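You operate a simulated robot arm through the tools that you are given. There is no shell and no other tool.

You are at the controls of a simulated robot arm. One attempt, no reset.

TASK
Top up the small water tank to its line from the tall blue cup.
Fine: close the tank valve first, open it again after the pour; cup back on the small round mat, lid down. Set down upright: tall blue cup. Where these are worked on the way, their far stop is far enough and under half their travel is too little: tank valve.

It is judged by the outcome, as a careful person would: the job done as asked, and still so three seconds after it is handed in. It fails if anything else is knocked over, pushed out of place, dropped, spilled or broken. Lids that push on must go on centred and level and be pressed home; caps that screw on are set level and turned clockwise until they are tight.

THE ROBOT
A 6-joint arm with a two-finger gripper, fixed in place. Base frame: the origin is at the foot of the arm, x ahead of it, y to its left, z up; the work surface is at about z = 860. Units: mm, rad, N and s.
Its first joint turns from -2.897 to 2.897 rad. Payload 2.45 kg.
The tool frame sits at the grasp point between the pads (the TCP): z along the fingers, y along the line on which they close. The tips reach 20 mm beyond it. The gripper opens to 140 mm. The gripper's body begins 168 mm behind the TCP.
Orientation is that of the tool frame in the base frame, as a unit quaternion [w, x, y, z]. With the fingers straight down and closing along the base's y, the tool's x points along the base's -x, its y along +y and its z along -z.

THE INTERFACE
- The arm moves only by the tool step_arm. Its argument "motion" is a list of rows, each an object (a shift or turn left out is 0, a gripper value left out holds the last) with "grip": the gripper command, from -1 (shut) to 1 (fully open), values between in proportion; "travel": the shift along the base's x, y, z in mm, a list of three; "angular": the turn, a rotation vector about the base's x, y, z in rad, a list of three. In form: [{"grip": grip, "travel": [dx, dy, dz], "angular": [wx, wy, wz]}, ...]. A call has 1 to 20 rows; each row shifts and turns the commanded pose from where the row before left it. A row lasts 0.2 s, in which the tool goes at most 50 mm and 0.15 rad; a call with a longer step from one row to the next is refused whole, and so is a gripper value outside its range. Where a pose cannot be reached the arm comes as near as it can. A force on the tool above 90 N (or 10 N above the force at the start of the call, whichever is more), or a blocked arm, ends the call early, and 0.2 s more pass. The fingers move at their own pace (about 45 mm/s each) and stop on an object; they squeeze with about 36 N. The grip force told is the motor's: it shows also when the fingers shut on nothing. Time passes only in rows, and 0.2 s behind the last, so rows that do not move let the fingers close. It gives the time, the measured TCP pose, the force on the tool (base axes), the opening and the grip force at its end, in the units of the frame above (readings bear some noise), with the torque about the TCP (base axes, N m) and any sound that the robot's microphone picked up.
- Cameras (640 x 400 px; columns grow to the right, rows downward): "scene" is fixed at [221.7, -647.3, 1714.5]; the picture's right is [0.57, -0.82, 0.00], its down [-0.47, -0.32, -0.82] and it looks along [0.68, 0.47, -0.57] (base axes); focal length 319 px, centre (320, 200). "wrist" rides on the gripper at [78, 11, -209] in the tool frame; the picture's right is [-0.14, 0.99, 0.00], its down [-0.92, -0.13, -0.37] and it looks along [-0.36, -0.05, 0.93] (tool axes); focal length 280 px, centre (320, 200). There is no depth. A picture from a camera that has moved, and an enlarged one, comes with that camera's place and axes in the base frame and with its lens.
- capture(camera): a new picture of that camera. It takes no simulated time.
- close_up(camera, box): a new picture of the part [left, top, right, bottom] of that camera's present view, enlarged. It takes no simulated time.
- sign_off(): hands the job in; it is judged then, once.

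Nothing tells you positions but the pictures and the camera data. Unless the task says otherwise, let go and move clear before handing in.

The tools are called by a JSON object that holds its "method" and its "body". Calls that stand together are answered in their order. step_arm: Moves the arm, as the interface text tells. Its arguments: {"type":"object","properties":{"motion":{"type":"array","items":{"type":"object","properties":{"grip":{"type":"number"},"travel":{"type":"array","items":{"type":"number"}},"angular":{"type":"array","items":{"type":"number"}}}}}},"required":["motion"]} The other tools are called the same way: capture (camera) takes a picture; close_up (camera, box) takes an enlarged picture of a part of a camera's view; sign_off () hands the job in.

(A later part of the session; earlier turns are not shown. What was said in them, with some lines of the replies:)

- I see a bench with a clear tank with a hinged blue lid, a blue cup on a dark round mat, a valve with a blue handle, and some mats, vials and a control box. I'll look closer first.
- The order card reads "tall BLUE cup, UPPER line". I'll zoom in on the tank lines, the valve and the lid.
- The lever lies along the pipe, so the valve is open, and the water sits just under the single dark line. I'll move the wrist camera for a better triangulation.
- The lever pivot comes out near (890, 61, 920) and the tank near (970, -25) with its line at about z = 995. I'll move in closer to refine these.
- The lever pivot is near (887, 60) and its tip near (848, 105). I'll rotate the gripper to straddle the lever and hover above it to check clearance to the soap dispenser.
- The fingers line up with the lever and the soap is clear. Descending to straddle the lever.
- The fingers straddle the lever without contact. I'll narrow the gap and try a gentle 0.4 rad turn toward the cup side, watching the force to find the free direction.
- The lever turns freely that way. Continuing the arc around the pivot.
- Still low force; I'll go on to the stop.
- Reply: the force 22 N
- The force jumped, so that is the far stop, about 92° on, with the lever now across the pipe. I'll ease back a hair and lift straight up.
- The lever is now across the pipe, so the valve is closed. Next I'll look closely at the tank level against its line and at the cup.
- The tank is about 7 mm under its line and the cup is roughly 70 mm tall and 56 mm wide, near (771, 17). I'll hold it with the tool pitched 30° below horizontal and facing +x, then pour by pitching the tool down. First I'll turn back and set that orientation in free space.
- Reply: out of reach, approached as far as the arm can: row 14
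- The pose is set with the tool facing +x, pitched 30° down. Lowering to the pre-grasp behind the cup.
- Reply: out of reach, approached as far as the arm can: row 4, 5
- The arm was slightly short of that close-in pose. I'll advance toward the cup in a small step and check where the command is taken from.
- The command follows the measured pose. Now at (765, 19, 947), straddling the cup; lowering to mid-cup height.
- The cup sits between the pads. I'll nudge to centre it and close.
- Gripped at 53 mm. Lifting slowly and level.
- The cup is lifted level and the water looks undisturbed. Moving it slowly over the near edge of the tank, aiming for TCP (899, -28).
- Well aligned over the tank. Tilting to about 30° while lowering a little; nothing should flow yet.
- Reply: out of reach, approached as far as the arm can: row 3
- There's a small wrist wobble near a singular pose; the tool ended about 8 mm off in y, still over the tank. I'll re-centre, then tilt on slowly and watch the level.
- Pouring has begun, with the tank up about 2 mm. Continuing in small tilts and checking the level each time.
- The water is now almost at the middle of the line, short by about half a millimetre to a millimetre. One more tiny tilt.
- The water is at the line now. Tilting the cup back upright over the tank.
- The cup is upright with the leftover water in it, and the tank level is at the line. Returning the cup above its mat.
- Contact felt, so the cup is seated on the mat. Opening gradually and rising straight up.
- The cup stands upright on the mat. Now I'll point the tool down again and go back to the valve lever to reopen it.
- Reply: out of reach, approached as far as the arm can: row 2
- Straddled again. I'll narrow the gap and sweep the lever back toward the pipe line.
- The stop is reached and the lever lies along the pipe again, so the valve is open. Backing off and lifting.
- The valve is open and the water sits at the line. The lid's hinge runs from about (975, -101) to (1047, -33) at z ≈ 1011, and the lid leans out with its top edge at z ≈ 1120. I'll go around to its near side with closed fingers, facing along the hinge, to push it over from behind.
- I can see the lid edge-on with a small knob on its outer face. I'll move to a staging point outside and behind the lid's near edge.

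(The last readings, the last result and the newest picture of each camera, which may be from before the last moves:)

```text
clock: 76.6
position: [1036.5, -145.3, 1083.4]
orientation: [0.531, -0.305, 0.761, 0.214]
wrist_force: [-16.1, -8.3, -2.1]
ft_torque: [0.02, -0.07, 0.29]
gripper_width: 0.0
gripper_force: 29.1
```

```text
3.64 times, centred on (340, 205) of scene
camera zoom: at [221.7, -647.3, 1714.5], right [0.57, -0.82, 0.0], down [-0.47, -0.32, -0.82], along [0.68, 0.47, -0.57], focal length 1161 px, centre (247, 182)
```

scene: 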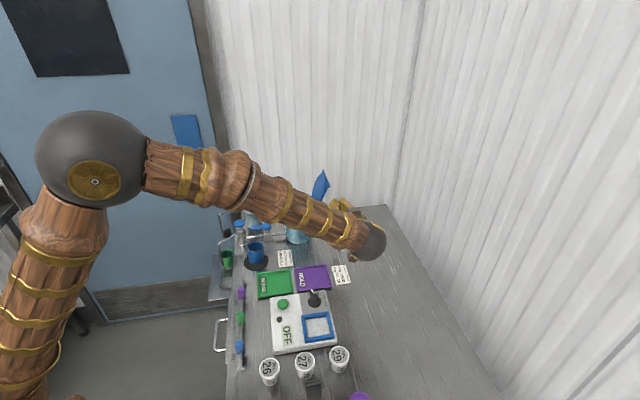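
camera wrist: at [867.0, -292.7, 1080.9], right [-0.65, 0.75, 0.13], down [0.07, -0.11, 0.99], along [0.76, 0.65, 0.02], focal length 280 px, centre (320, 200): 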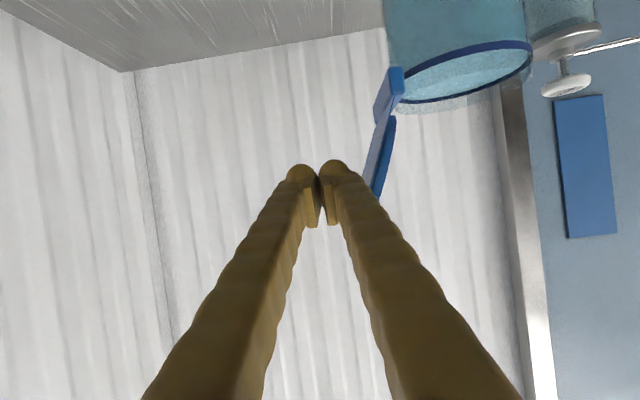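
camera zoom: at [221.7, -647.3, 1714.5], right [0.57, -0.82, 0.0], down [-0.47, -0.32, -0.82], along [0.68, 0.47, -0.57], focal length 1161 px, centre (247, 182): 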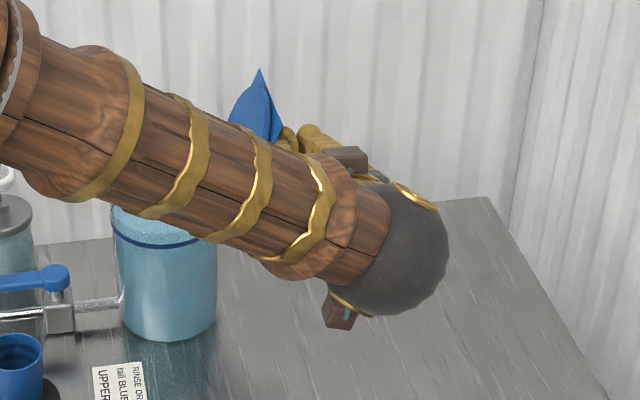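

The fingertips touched the lid's knob at about 17 N. I'll back off 10 mm along the hinge direction so only the plate edge region is pushed.

{"method": "step_arm", "body": {"motion": [{"travel": [-3.6, -3.45, 0]}, {"travel": [-3.6, -3.45, 0]}, {}]}}

{"method": "capture", "body": {"camera": "wrist"}}

```text
clock: 77.4
position: [1029.1, -153.4, 1083.2]
orientation: [0.53, -0.306, 0.761, 0.214]
wrist_force: [0.4, 0.1, 0.0]
ft_torque: [0.02, 0.03, 0.0]
gripper_width: 0.0
gripper_force: 29.4
```

```text
taken
camera wrist: at [860.6, -299.0, 1081.8], right [-0.65, 0.75, 0.13], down [0.07, -0.11, 0.99], along [0.76, 0.65, 0.02], focal length 280 px, centre (320, 200)
```

wrist: 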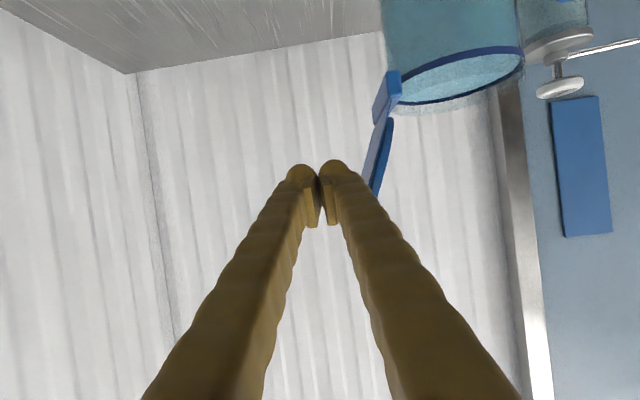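

Free of contact. Now sweeping toward the tank along the lid's arc, first to around vertical.

{"method": "step_arm", "body": {"motion": [{"travel": [-5.6, 5.7, 2]}, {"travel": [-6.3, 6.4, 6]}, {"travel": [-6.3, 6.4, 5]}, {"travel": [-6.3, 6.4, 4.6]}, {}]}}

{"method": "capture", "body": {"camera": "wrist"}}

```text
clock: 78.6
position: [1006.4, -126.3, 1101.2]
orientation: [0.531, -0.305, 0.761, 0.214]
wrist_force: [-0.4, -0.8, -0.2]
ft_torque: [0.03, -0.03, -0.01]
gripper_width: 0.1
gripper_force: 29.1
```

```text
taken
camera wrist: at [835.8, -274.0, 1099.9], right [-0.65, 0.75, 0.13], down [0.07, -0.11, 0.99], along [0.76, 0.65, 0.02], focal length 280 px, centre (320, 200)
```

wrist: 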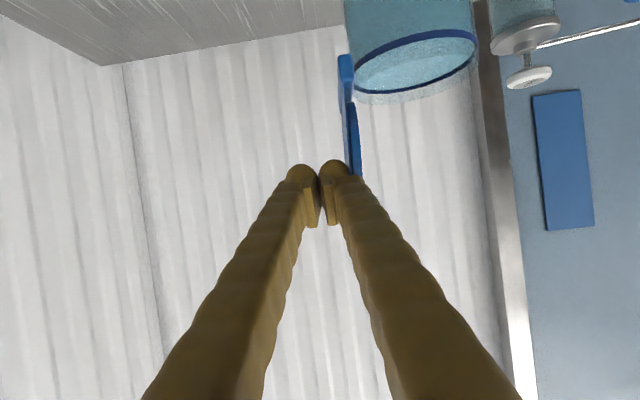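

{"method": "step_arm", "body": {"motion": [{"travel": [-6.3, 6.4, 2.5]}, {"travel": [-7, 7.1, 2.5]}, {"travel": [-4.9, 5, 1.5]}, {"travel": [-4.9, 5, 1]}, {}]}}

{"method": "capture", "body": {"camera": "wrist"}}

```text
clock: 79.8
position: [980.7, -105.5, 1108.4]
orientation: [0.531, -0.305, 0.761, 0.214]
wrist_force: [0.0, 0.6, -1.0]
ft_torque: [-0.01, -0.02, -0.05]
gripper_width: 0.2
gripper_force: 29.7
```

```text
taken
camera wrist: at [812.5, -250.8, 1106.8], right [-0.65, 0.75, 0.13], down [0.07, -0.11, 0.99], along [0.76, 0.65, 0.02], focal length 280 px, centre (320, 200)
```

wrist: 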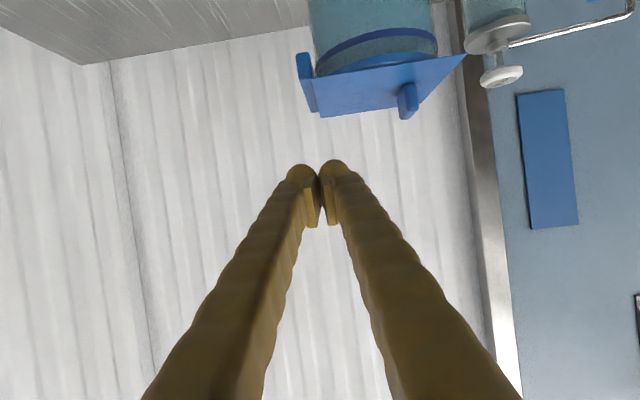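

The lid passed vertical and swung shut. I'll inspect how it is seated.

{"method": "close_up", "body": {"camera": "wrist", "box": [280, 0, 480, 140]}}

{"method": "step_arm", "body": {"motion": [{"travel": [-10, -15, 25]}, {"travel": [-15, -15, 25]}, {"travel": [-20, -20, 20]}, {"travel": [-20, -20, 20]}, {}]}}

{"method": "close_up", "body": {"camera": "wrist", "box": [280, 0, 480, 140]}}

{"method": "capture", "body": {"camera": "scene"}}

```text
2.86 times, centred on (380, 70) of wrist
camera zoom: at [812.5, -250.8, 1106.8], right [-0.65, 0.75, 0.13], down [0.07, -0.11, 0.99], along [0.76, 0.65, 0.02], focal length 801 px, centre (149, 571)
```

zoom: 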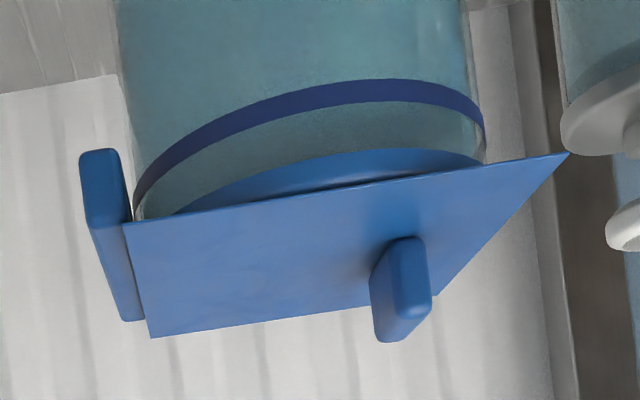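

```text
clock: 81.0
position: [916.0, -174.5, 1199.4]
orientation: [0.531, -0.305, 0.761, 0.214]
wrist_force: [0.2, -0.8, -0.5]
ft_torque: [0.01, -0.02, 0.02]
gripper_width: 0.0
gripper_force: 29.4
```

```text
2.86 times, centred on (380, 70) of wrist
camera zoom: at [746.9, -320.4, 1197.9], right [-0.65, 0.75, 0.13], down [0.07, -0.11, 0.99], along [0.76, 0.65, 0.02], focal length 801 px, centre (149, 571)
```

zoom: 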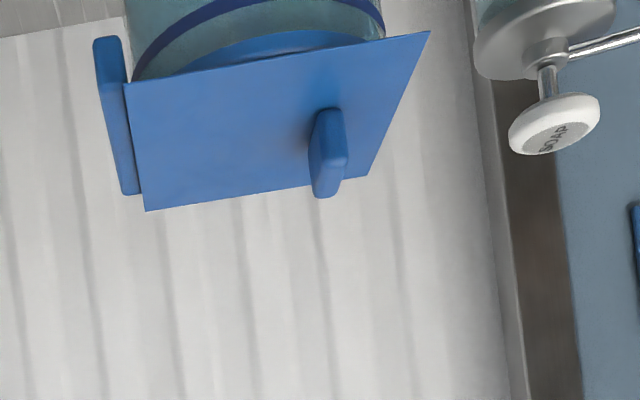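

```text
taken
```

scene: 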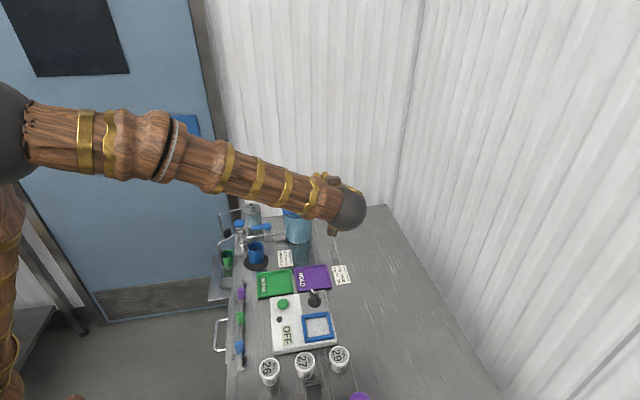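

The lid is down with its plug inside the rim. I'll return the tool to vertical and look from above and from the scene camera.

{"method": "step_arm", "body": {"motion": [{"travel": [-10, 0, 10], "angular": [-0.094, 0.098, 0]}, {"travel": [-10, 0, 10], "angular": [-0.094, 0.098, 0]}, {"travel": [-10, 0, 5], "angular": [-0.094, 0.098, 0]}, {"travel": [-10, 0, 0], "angular": [-0.094, 0.098, 0]}, {"travel": [-10, 0, 0], "angular": [-0.094, 0.098, 0]}, {"travel": [-10, 10, 0], "angular": [-0.094, 0.098, 0]}, {"travel": [-10, 20, 0], "angular": [-0.094, 0.098, 0]}, {"travel": [-10, 20, 0], "angular": [-0.094, 0.098, 0]}, {"travel": [-10, 20, 0], "angular": [-0.094, 0.098, 0]}, {"travel": [0, 20, 0], "angular": [0, 0, -0.13]}, {"travel": [0, 20, 0], "angular": [0, 0, -0.13]}, {"travel": [0, 20, 0], "angular": [0, 0, -0.13]}, {"travel": [0, 20, 0], "angular": [0, 0, -0.13]}, {"angular": [0, 0, -0.13]}, {"angular": [0, 0, -0.11]}, {}]}}

{"method": "capture", "body": {"camera": "wrist"}}

{"method": "close_up", "body": {"camera": "scene", "box": [220, 160, 350, 280]}}

```text
clock: 84.4
position: [827.8, -25.2, 1224.2]
orientation: [-0.001, -0.001, 1.0, 0.0]
wrist_force: [0.5, -0.3, -0.8]
ft_torque: [0.01, 0.03, 0.02]
gripper_width: 0.0
gripper_force: 29.4
```

```text
taken
camera wrist: at [749.6, -13.8, 1433.5], right [0.14, 0.99, 0.0], down [0.92, -0.13, 0.37], along [0.36, -0.05, -0.93], focal length 280 px, centre (320, 200)
```

wrist: 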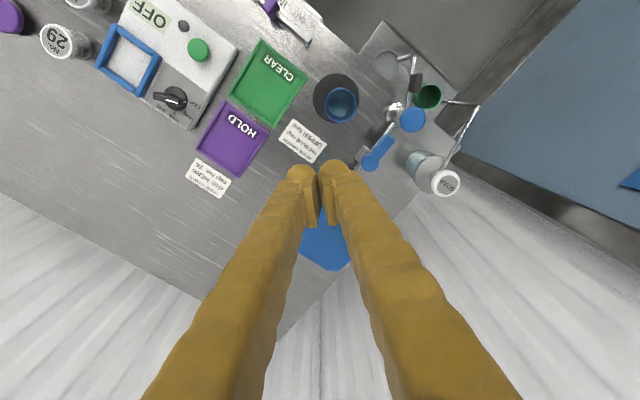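

```text
3.33 times, centred on (285, 220) of scene
camera zoom: at [221.7, -647.3, 1714.5], right [0.57, -0.82, 0.0], down [-0.47, -0.32, -0.82], along [0.68, 0.47, -0.57], focal length 1064 px, centre (437, 133)
```

zoom: 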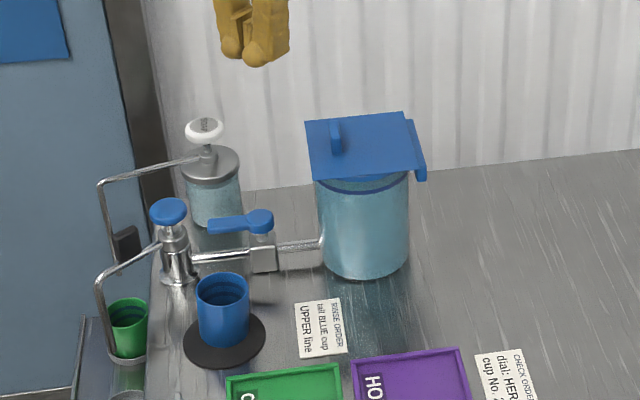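

{"method": "close_up", "body": {"camera": "scene", "box": [275, 185, 325, 225]}}

{"method": "close_up", "body": {"camera": "scene", "box": [225, 225, 305, 280]}}

```text
10.00 times, centred on (300, 205) of scene
camera zoom: at [221.7, -647.3, 1714.5], right [0.57, -0.82, 0.0], down [-0.47, -0.32, -0.82], along [0.68, 0.47, -0.57], focal length 3193 px, centre (520, 150)
```

zoom: 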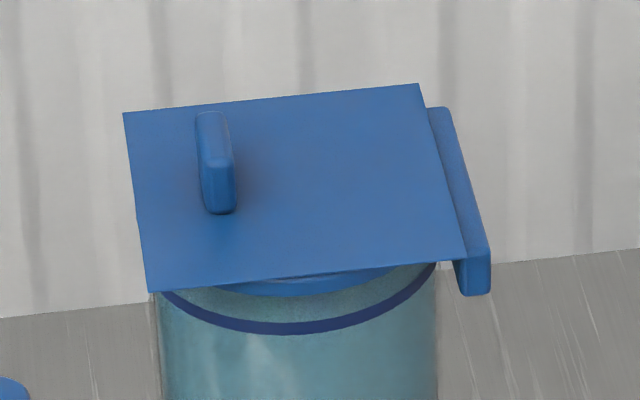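

```text
7.27 times, centred on (265, 252) of scene
camera zoom: at [221.7, -647.3, 1714.5], right [0.57, -0.82, 0.0], down [-0.47, -0.32, -0.82], along [0.68, 0.47, -0.57], focal length 2322 px, centre (720, -182)
```

zoom: 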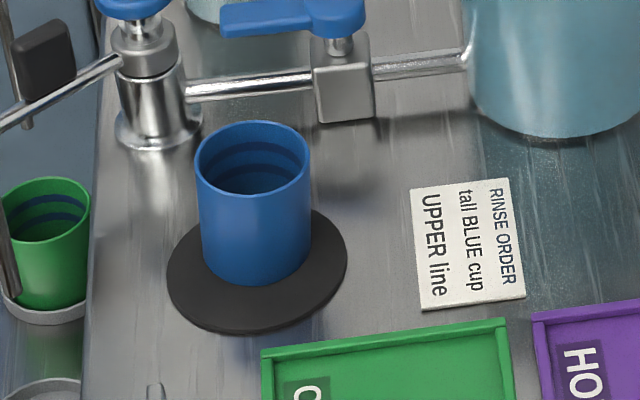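

{"method": "close_up", "body": {"camera": "scene", "box": [284, 206, 316, 226]}}

{"method": "close_up", "body": {"camera": "wrist", "box": [270, 160, 400, 290]}}

```text
16.00 times, centred on (300, 216) of scene
camera zoom: at [221.7, -647.3, 1714.5], right [0.57, -0.82, 0.0], down [-0.47, -0.32, -0.82], along [0.68, 0.47, -0.57], focal length 5109 px, centre (640, -56)
```

zoom: 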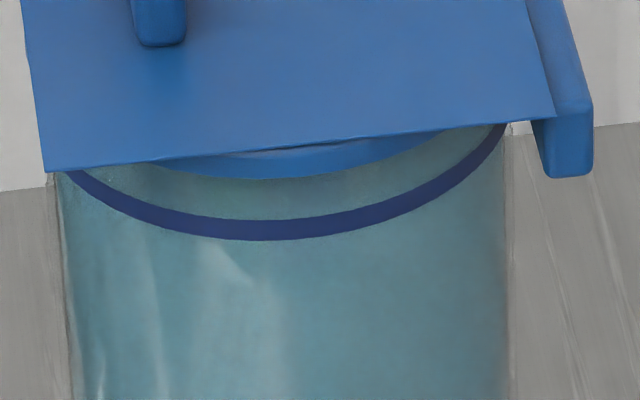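

```text
3.08 times, centred on (335, 225) of wrist
camera zoom: at [749.6, -13.8, 1433.5], right [0.14, 0.99, 0.0], down [0.92, -0.13, 0.37], along [0.36, -0.05, -0.93], focal length 863 px, centre (274, 123)
```

zoom: 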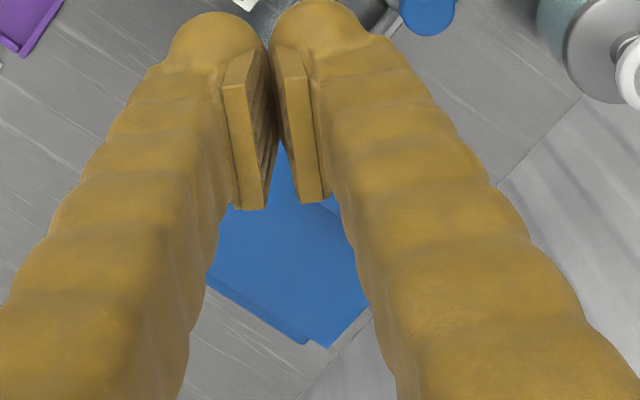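

I want to press the lid gently to be sure it's fully home. First I'll shift sideways to see the lid and its knob unobstructed.

{"method": "step_arm", "body": {"motion": [{"travel": [10, 40, -10]}, {"travel": [10, 40, -10]}, {"travel": [10, 30, -10]}, {}]}}

{"method": "close_up", "body": {"camera": "wrist", "box": [200, 150, 320, 270]}}

{"method": "capture", "body": {"camera": "wrist"}}

```text
clock: 85.4
position: [857.5, 85.4, 1192.2]
orientation: [-0.002, -0.002, 1.0, 0.0]
wrist_force: [-0.3, -0.4, 0.3]
ft_torque: [-0.01, 0.0, -0.01]
gripper_width: 0.1
gripper_force: 29.6
```

```text
3.33 times, centred on (260, 210) of wrist
camera zoom: at [778.1, 95.8, 1401.3], right [0.13, 0.99, 0.0], down [0.92, -0.12, 0.37], along [0.36, -0.05, -0.93], focal length 935 px, centre (520, 167)
```

zoom: 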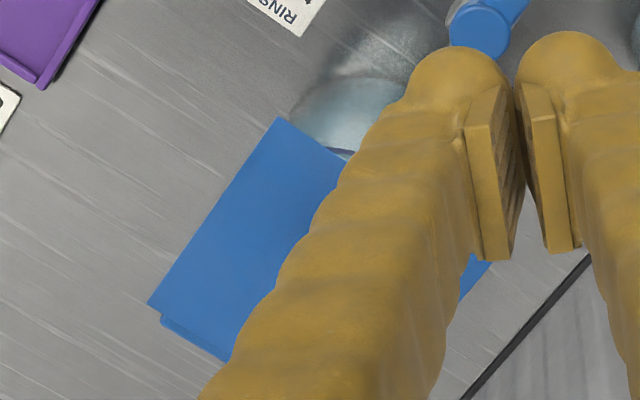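

```text
taken
camera wrist: at [778.1, 95.8, 1401.3], right [0.13, 0.99, 0.0], down [0.92, -0.12, 0.37], along [0.36, -0.05, -0.93], focal length 280 px, centre (320, 200)
```

wrist: 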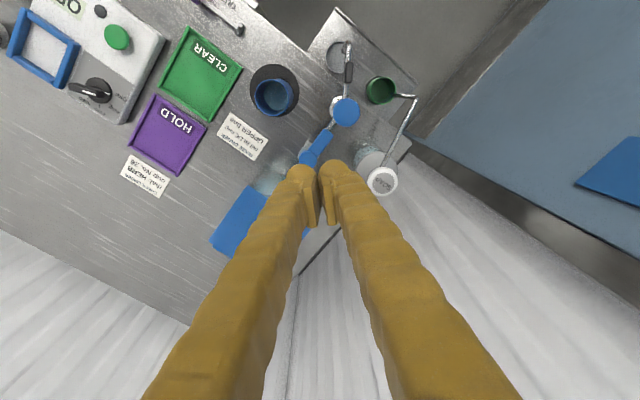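

{"method": "step_arm", "body": {"motion": [{"grip": 1, "travel": [-10, -30, 0]}, {"travel": [-10, -35, 0]}, {"travel": [-10, -35, 0]}, {}, {}, {}, {}, {}]}}

{"method": "close_up", "body": {"camera": "wrist", "box": [240, 150, 400, 270]}}

```text
clock: 87.2
position: [828.3, -14.4, 1194.8]
orientation: [-0.002, -0.001, 1.0, 0.0]
wrist_force: [0.3, -0.4, -0.2]
ft_torque: [0.01, 0.02, 0.01]
gripper_width: 140.0
gripper_force: 0.1
```

```text
3.33 times, centred on (320, 210) of wrist
camera zoom: at [748.4, -3.5, 1403.6], right [0.13, 0.99, 0.0], down [0.92, -0.12, 0.37], along [0.36, -0.05, -0.93], focal length 935 px, centre (320, 167)
```

zoom: 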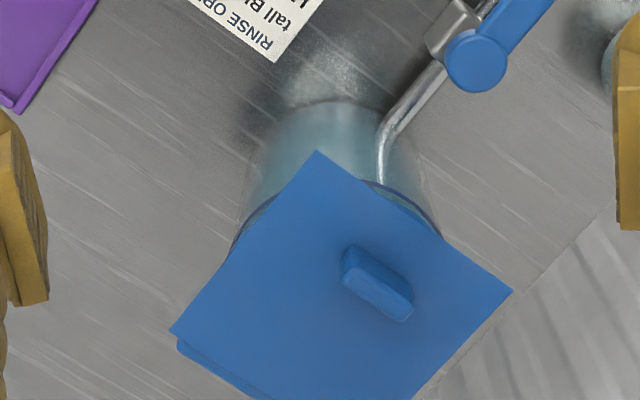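

The lid is centred on the tank with its knob near (952, -6). I'll close the fingers, come down on the knob and press lightly.

{"method": "step_arm", "body": {"motion": [{"grip": -1, "travel": [15.5, 1, 0]}, {"travel": [15.5, 1, 0]}, {"travel": [15.5, 1, 0]}, {"travel": [15.5, 1, 0]}, {"travel": [15.5, 1, -10]}, {"travel": [15.5, 1, -20]}, {"travel": [15.5, 1, -25]}, {"travel": [15.5, 1, -30]}, {"travel": [0, 0, -25]}, {}]}}

{"method": "close_up", "body": {"camera": "scene", "box": [260, 160, 340, 230]}}

```text
clock: 89.4
position: [951.1, -6.8, 1085.0]
orientation: [-0.001, -0.002, 1.0, 0.0]
wrist_force: [-0.5, 0.1, -1.2]
ft_torque: [-0.02, 0.0, 0.0]
gripper_width: 0.1
gripper_force: 29.2
```

```text
5.71 times, centred on (300, 195) of scene
camera zoom: at [221.7, -647.3, 1714.5], right [0.57, -0.82, 0.0], down [-0.47, -0.32, -0.82], along [0.68, 0.47, -0.57], focal length 1825 px, centre (434, 229)
```

zoom: 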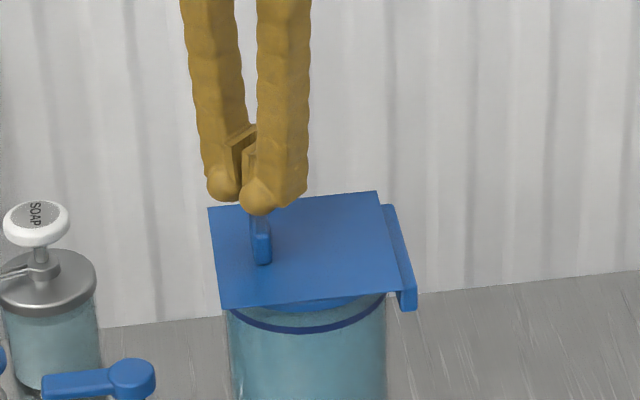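

{"method": "step_arm", "body": {"motion": [{"travel": [0, 0, -6]}, {"travel": [0, 0, -6]}, {"travel": [0, 0, -4]}, {"travel": [0, 0, -3]}, {}]}}

{"method": "step_arm", "body": {"motion": [{"travel": [0, 0, -2]}, {"travel": [0, 0, -2]}, {}]}}

{"method": "close_up", "body": {"camera": "scene", "box": [260, 160, 340, 230]}}

```text
clock: 90.6
position: [951.2, -6.5, 1065.6]
orientation: [-0.002, -0.002, 1.0, 0.0]
wrist_force: [-0.8, -0.5, 4.1]
ft_torque: [0.01, 0.0, 0.03]
gripper_width: 6.2
gripper_force: 29.7
```

```text
clock: 91.4
position: [950.6, -7.8, 1064.5]
orientation: [-0.001, -0.002, 1.0, 0.001]
wrist_force: [-17.4, 3.8, 44.0]
ft_torque: [-0.02, 0.26, -0.07]
gripper_width: 6.0
gripper_force: 29.7
```

```text
5.71 times, centred on (300, 195) of scene
camera zoom: at [221.7, -647.3, 1714.5], right [0.57, -0.82, 0.0], down [-0.47, -0.32, -0.82], along [0.68, 0.47, -0.57], focal length 1825 px, centre (434, 229)
```

zoom: 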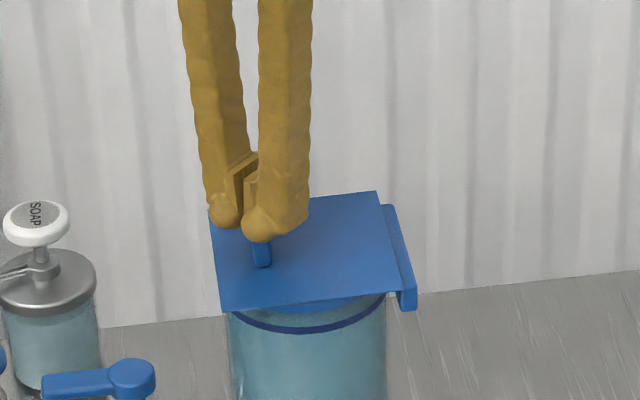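

The lid is solid under a 44 N press, so it's home. The fingertips have spread slightly on the knob, so I'll ease the load, open to release it, then rise.

{"method": "step_arm", "body": {"motion": [{"travel": [0, 0, 1]}, {"grip": -0.6}, {"grip": -0.6}, {}, {"travel": [0, 0, 5]}, {"travel": [0, 0, 15]}, {"travel": [0, 0, 25]}, {"travel": [-10, 0, 40]}, {"travel": [-20, 0, 40]}, {"travel": [-40, 0, 20]}, {"travel": [-40, 0, 10]}, {}]}}

{"method": "close_up", "body": {"camera": "scene", "box": [220, 160, 350, 280]}}

{"method": "close_up", "body": {"camera": "scene", "box": [275, 185, 325, 225]}}

{"method": "capture", "body": {"camera": "scene"}}

```text
clock: 94.0
position: [844.0, -4.2, 1216.6]
orientation: [-0.002, -0.002, 1.0, 0.0]
wrist_force: [-0.9, 1.0, -0.4]
ft_torque: [-0.04, 0.02, 0.01]
gripper_width: 27.7
gripper_force: 0.1
```

```text
3.33 times, centred on (285, 220) of scene
camera zoom: at [221.7, -647.3, 1714.5], right [0.57, -0.82, 0.0], down [-0.47, -0.32, -0.82], along [0.68, 0.47, -0.57], focal length 1064 px, centre (437, 133)
```

zoom: 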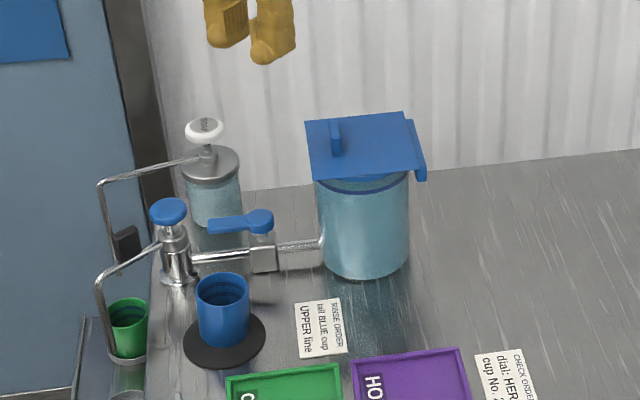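

```text
10.00 times, centred on (300, 205) of scene
camera zoom: at [221.7, -647.3, 1714.5], right [0.57, -0.82, 0.0], down [-0.47, -0.32, -0.82], along [0.68, 0.47, -0.57], focal length 3193 px, centre (520, 150)
```

zoom: 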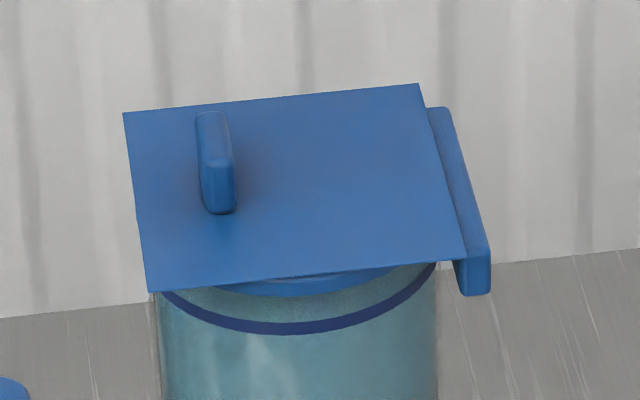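

```text
taken
```

scene: 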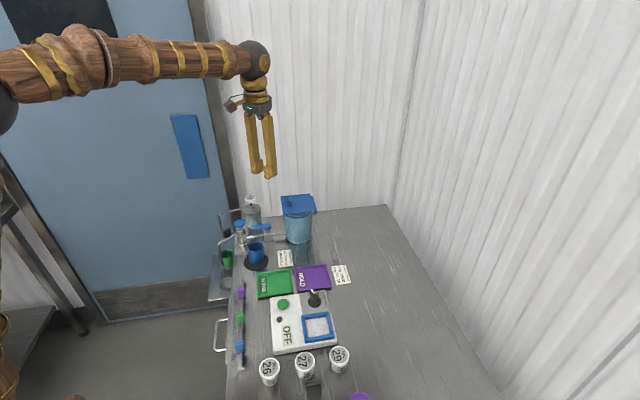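

The tank is filled to its line, the valve lever is back along the pipe, and the lid is down and level. The cup stands upright on its mat and the arm is clear, so I'm handing in.

{"method": "sign_off", "body": {}}

```text
The job is handed in.
```

The tank is topped up to its line from the tall blue cup, and I've handed the job in.

- **Valve:** I closed it to its stop before pouring and opened it to its stop afterwards. The lever lies along the pipe again.
- **Tank:** the water sits at the line to within about half a millimetre, judged from the camera pictures. I checked it once more after reopening the valve and it had not moved.
- **Cup:** it is upright on the small round mat, with the leftover water still in it.
- **Lid:** it is down and looks centred and level. It swung shut by itself once past vertical, and I then pressed on its knob to 44 N to be sure it was home.

While I moved into place behind the lid, the fingertips bumped its knob at about 17 N. I backed off and saw nothing out of place. I saw no spills and nothing else knocked or moved, and the arm is clear.
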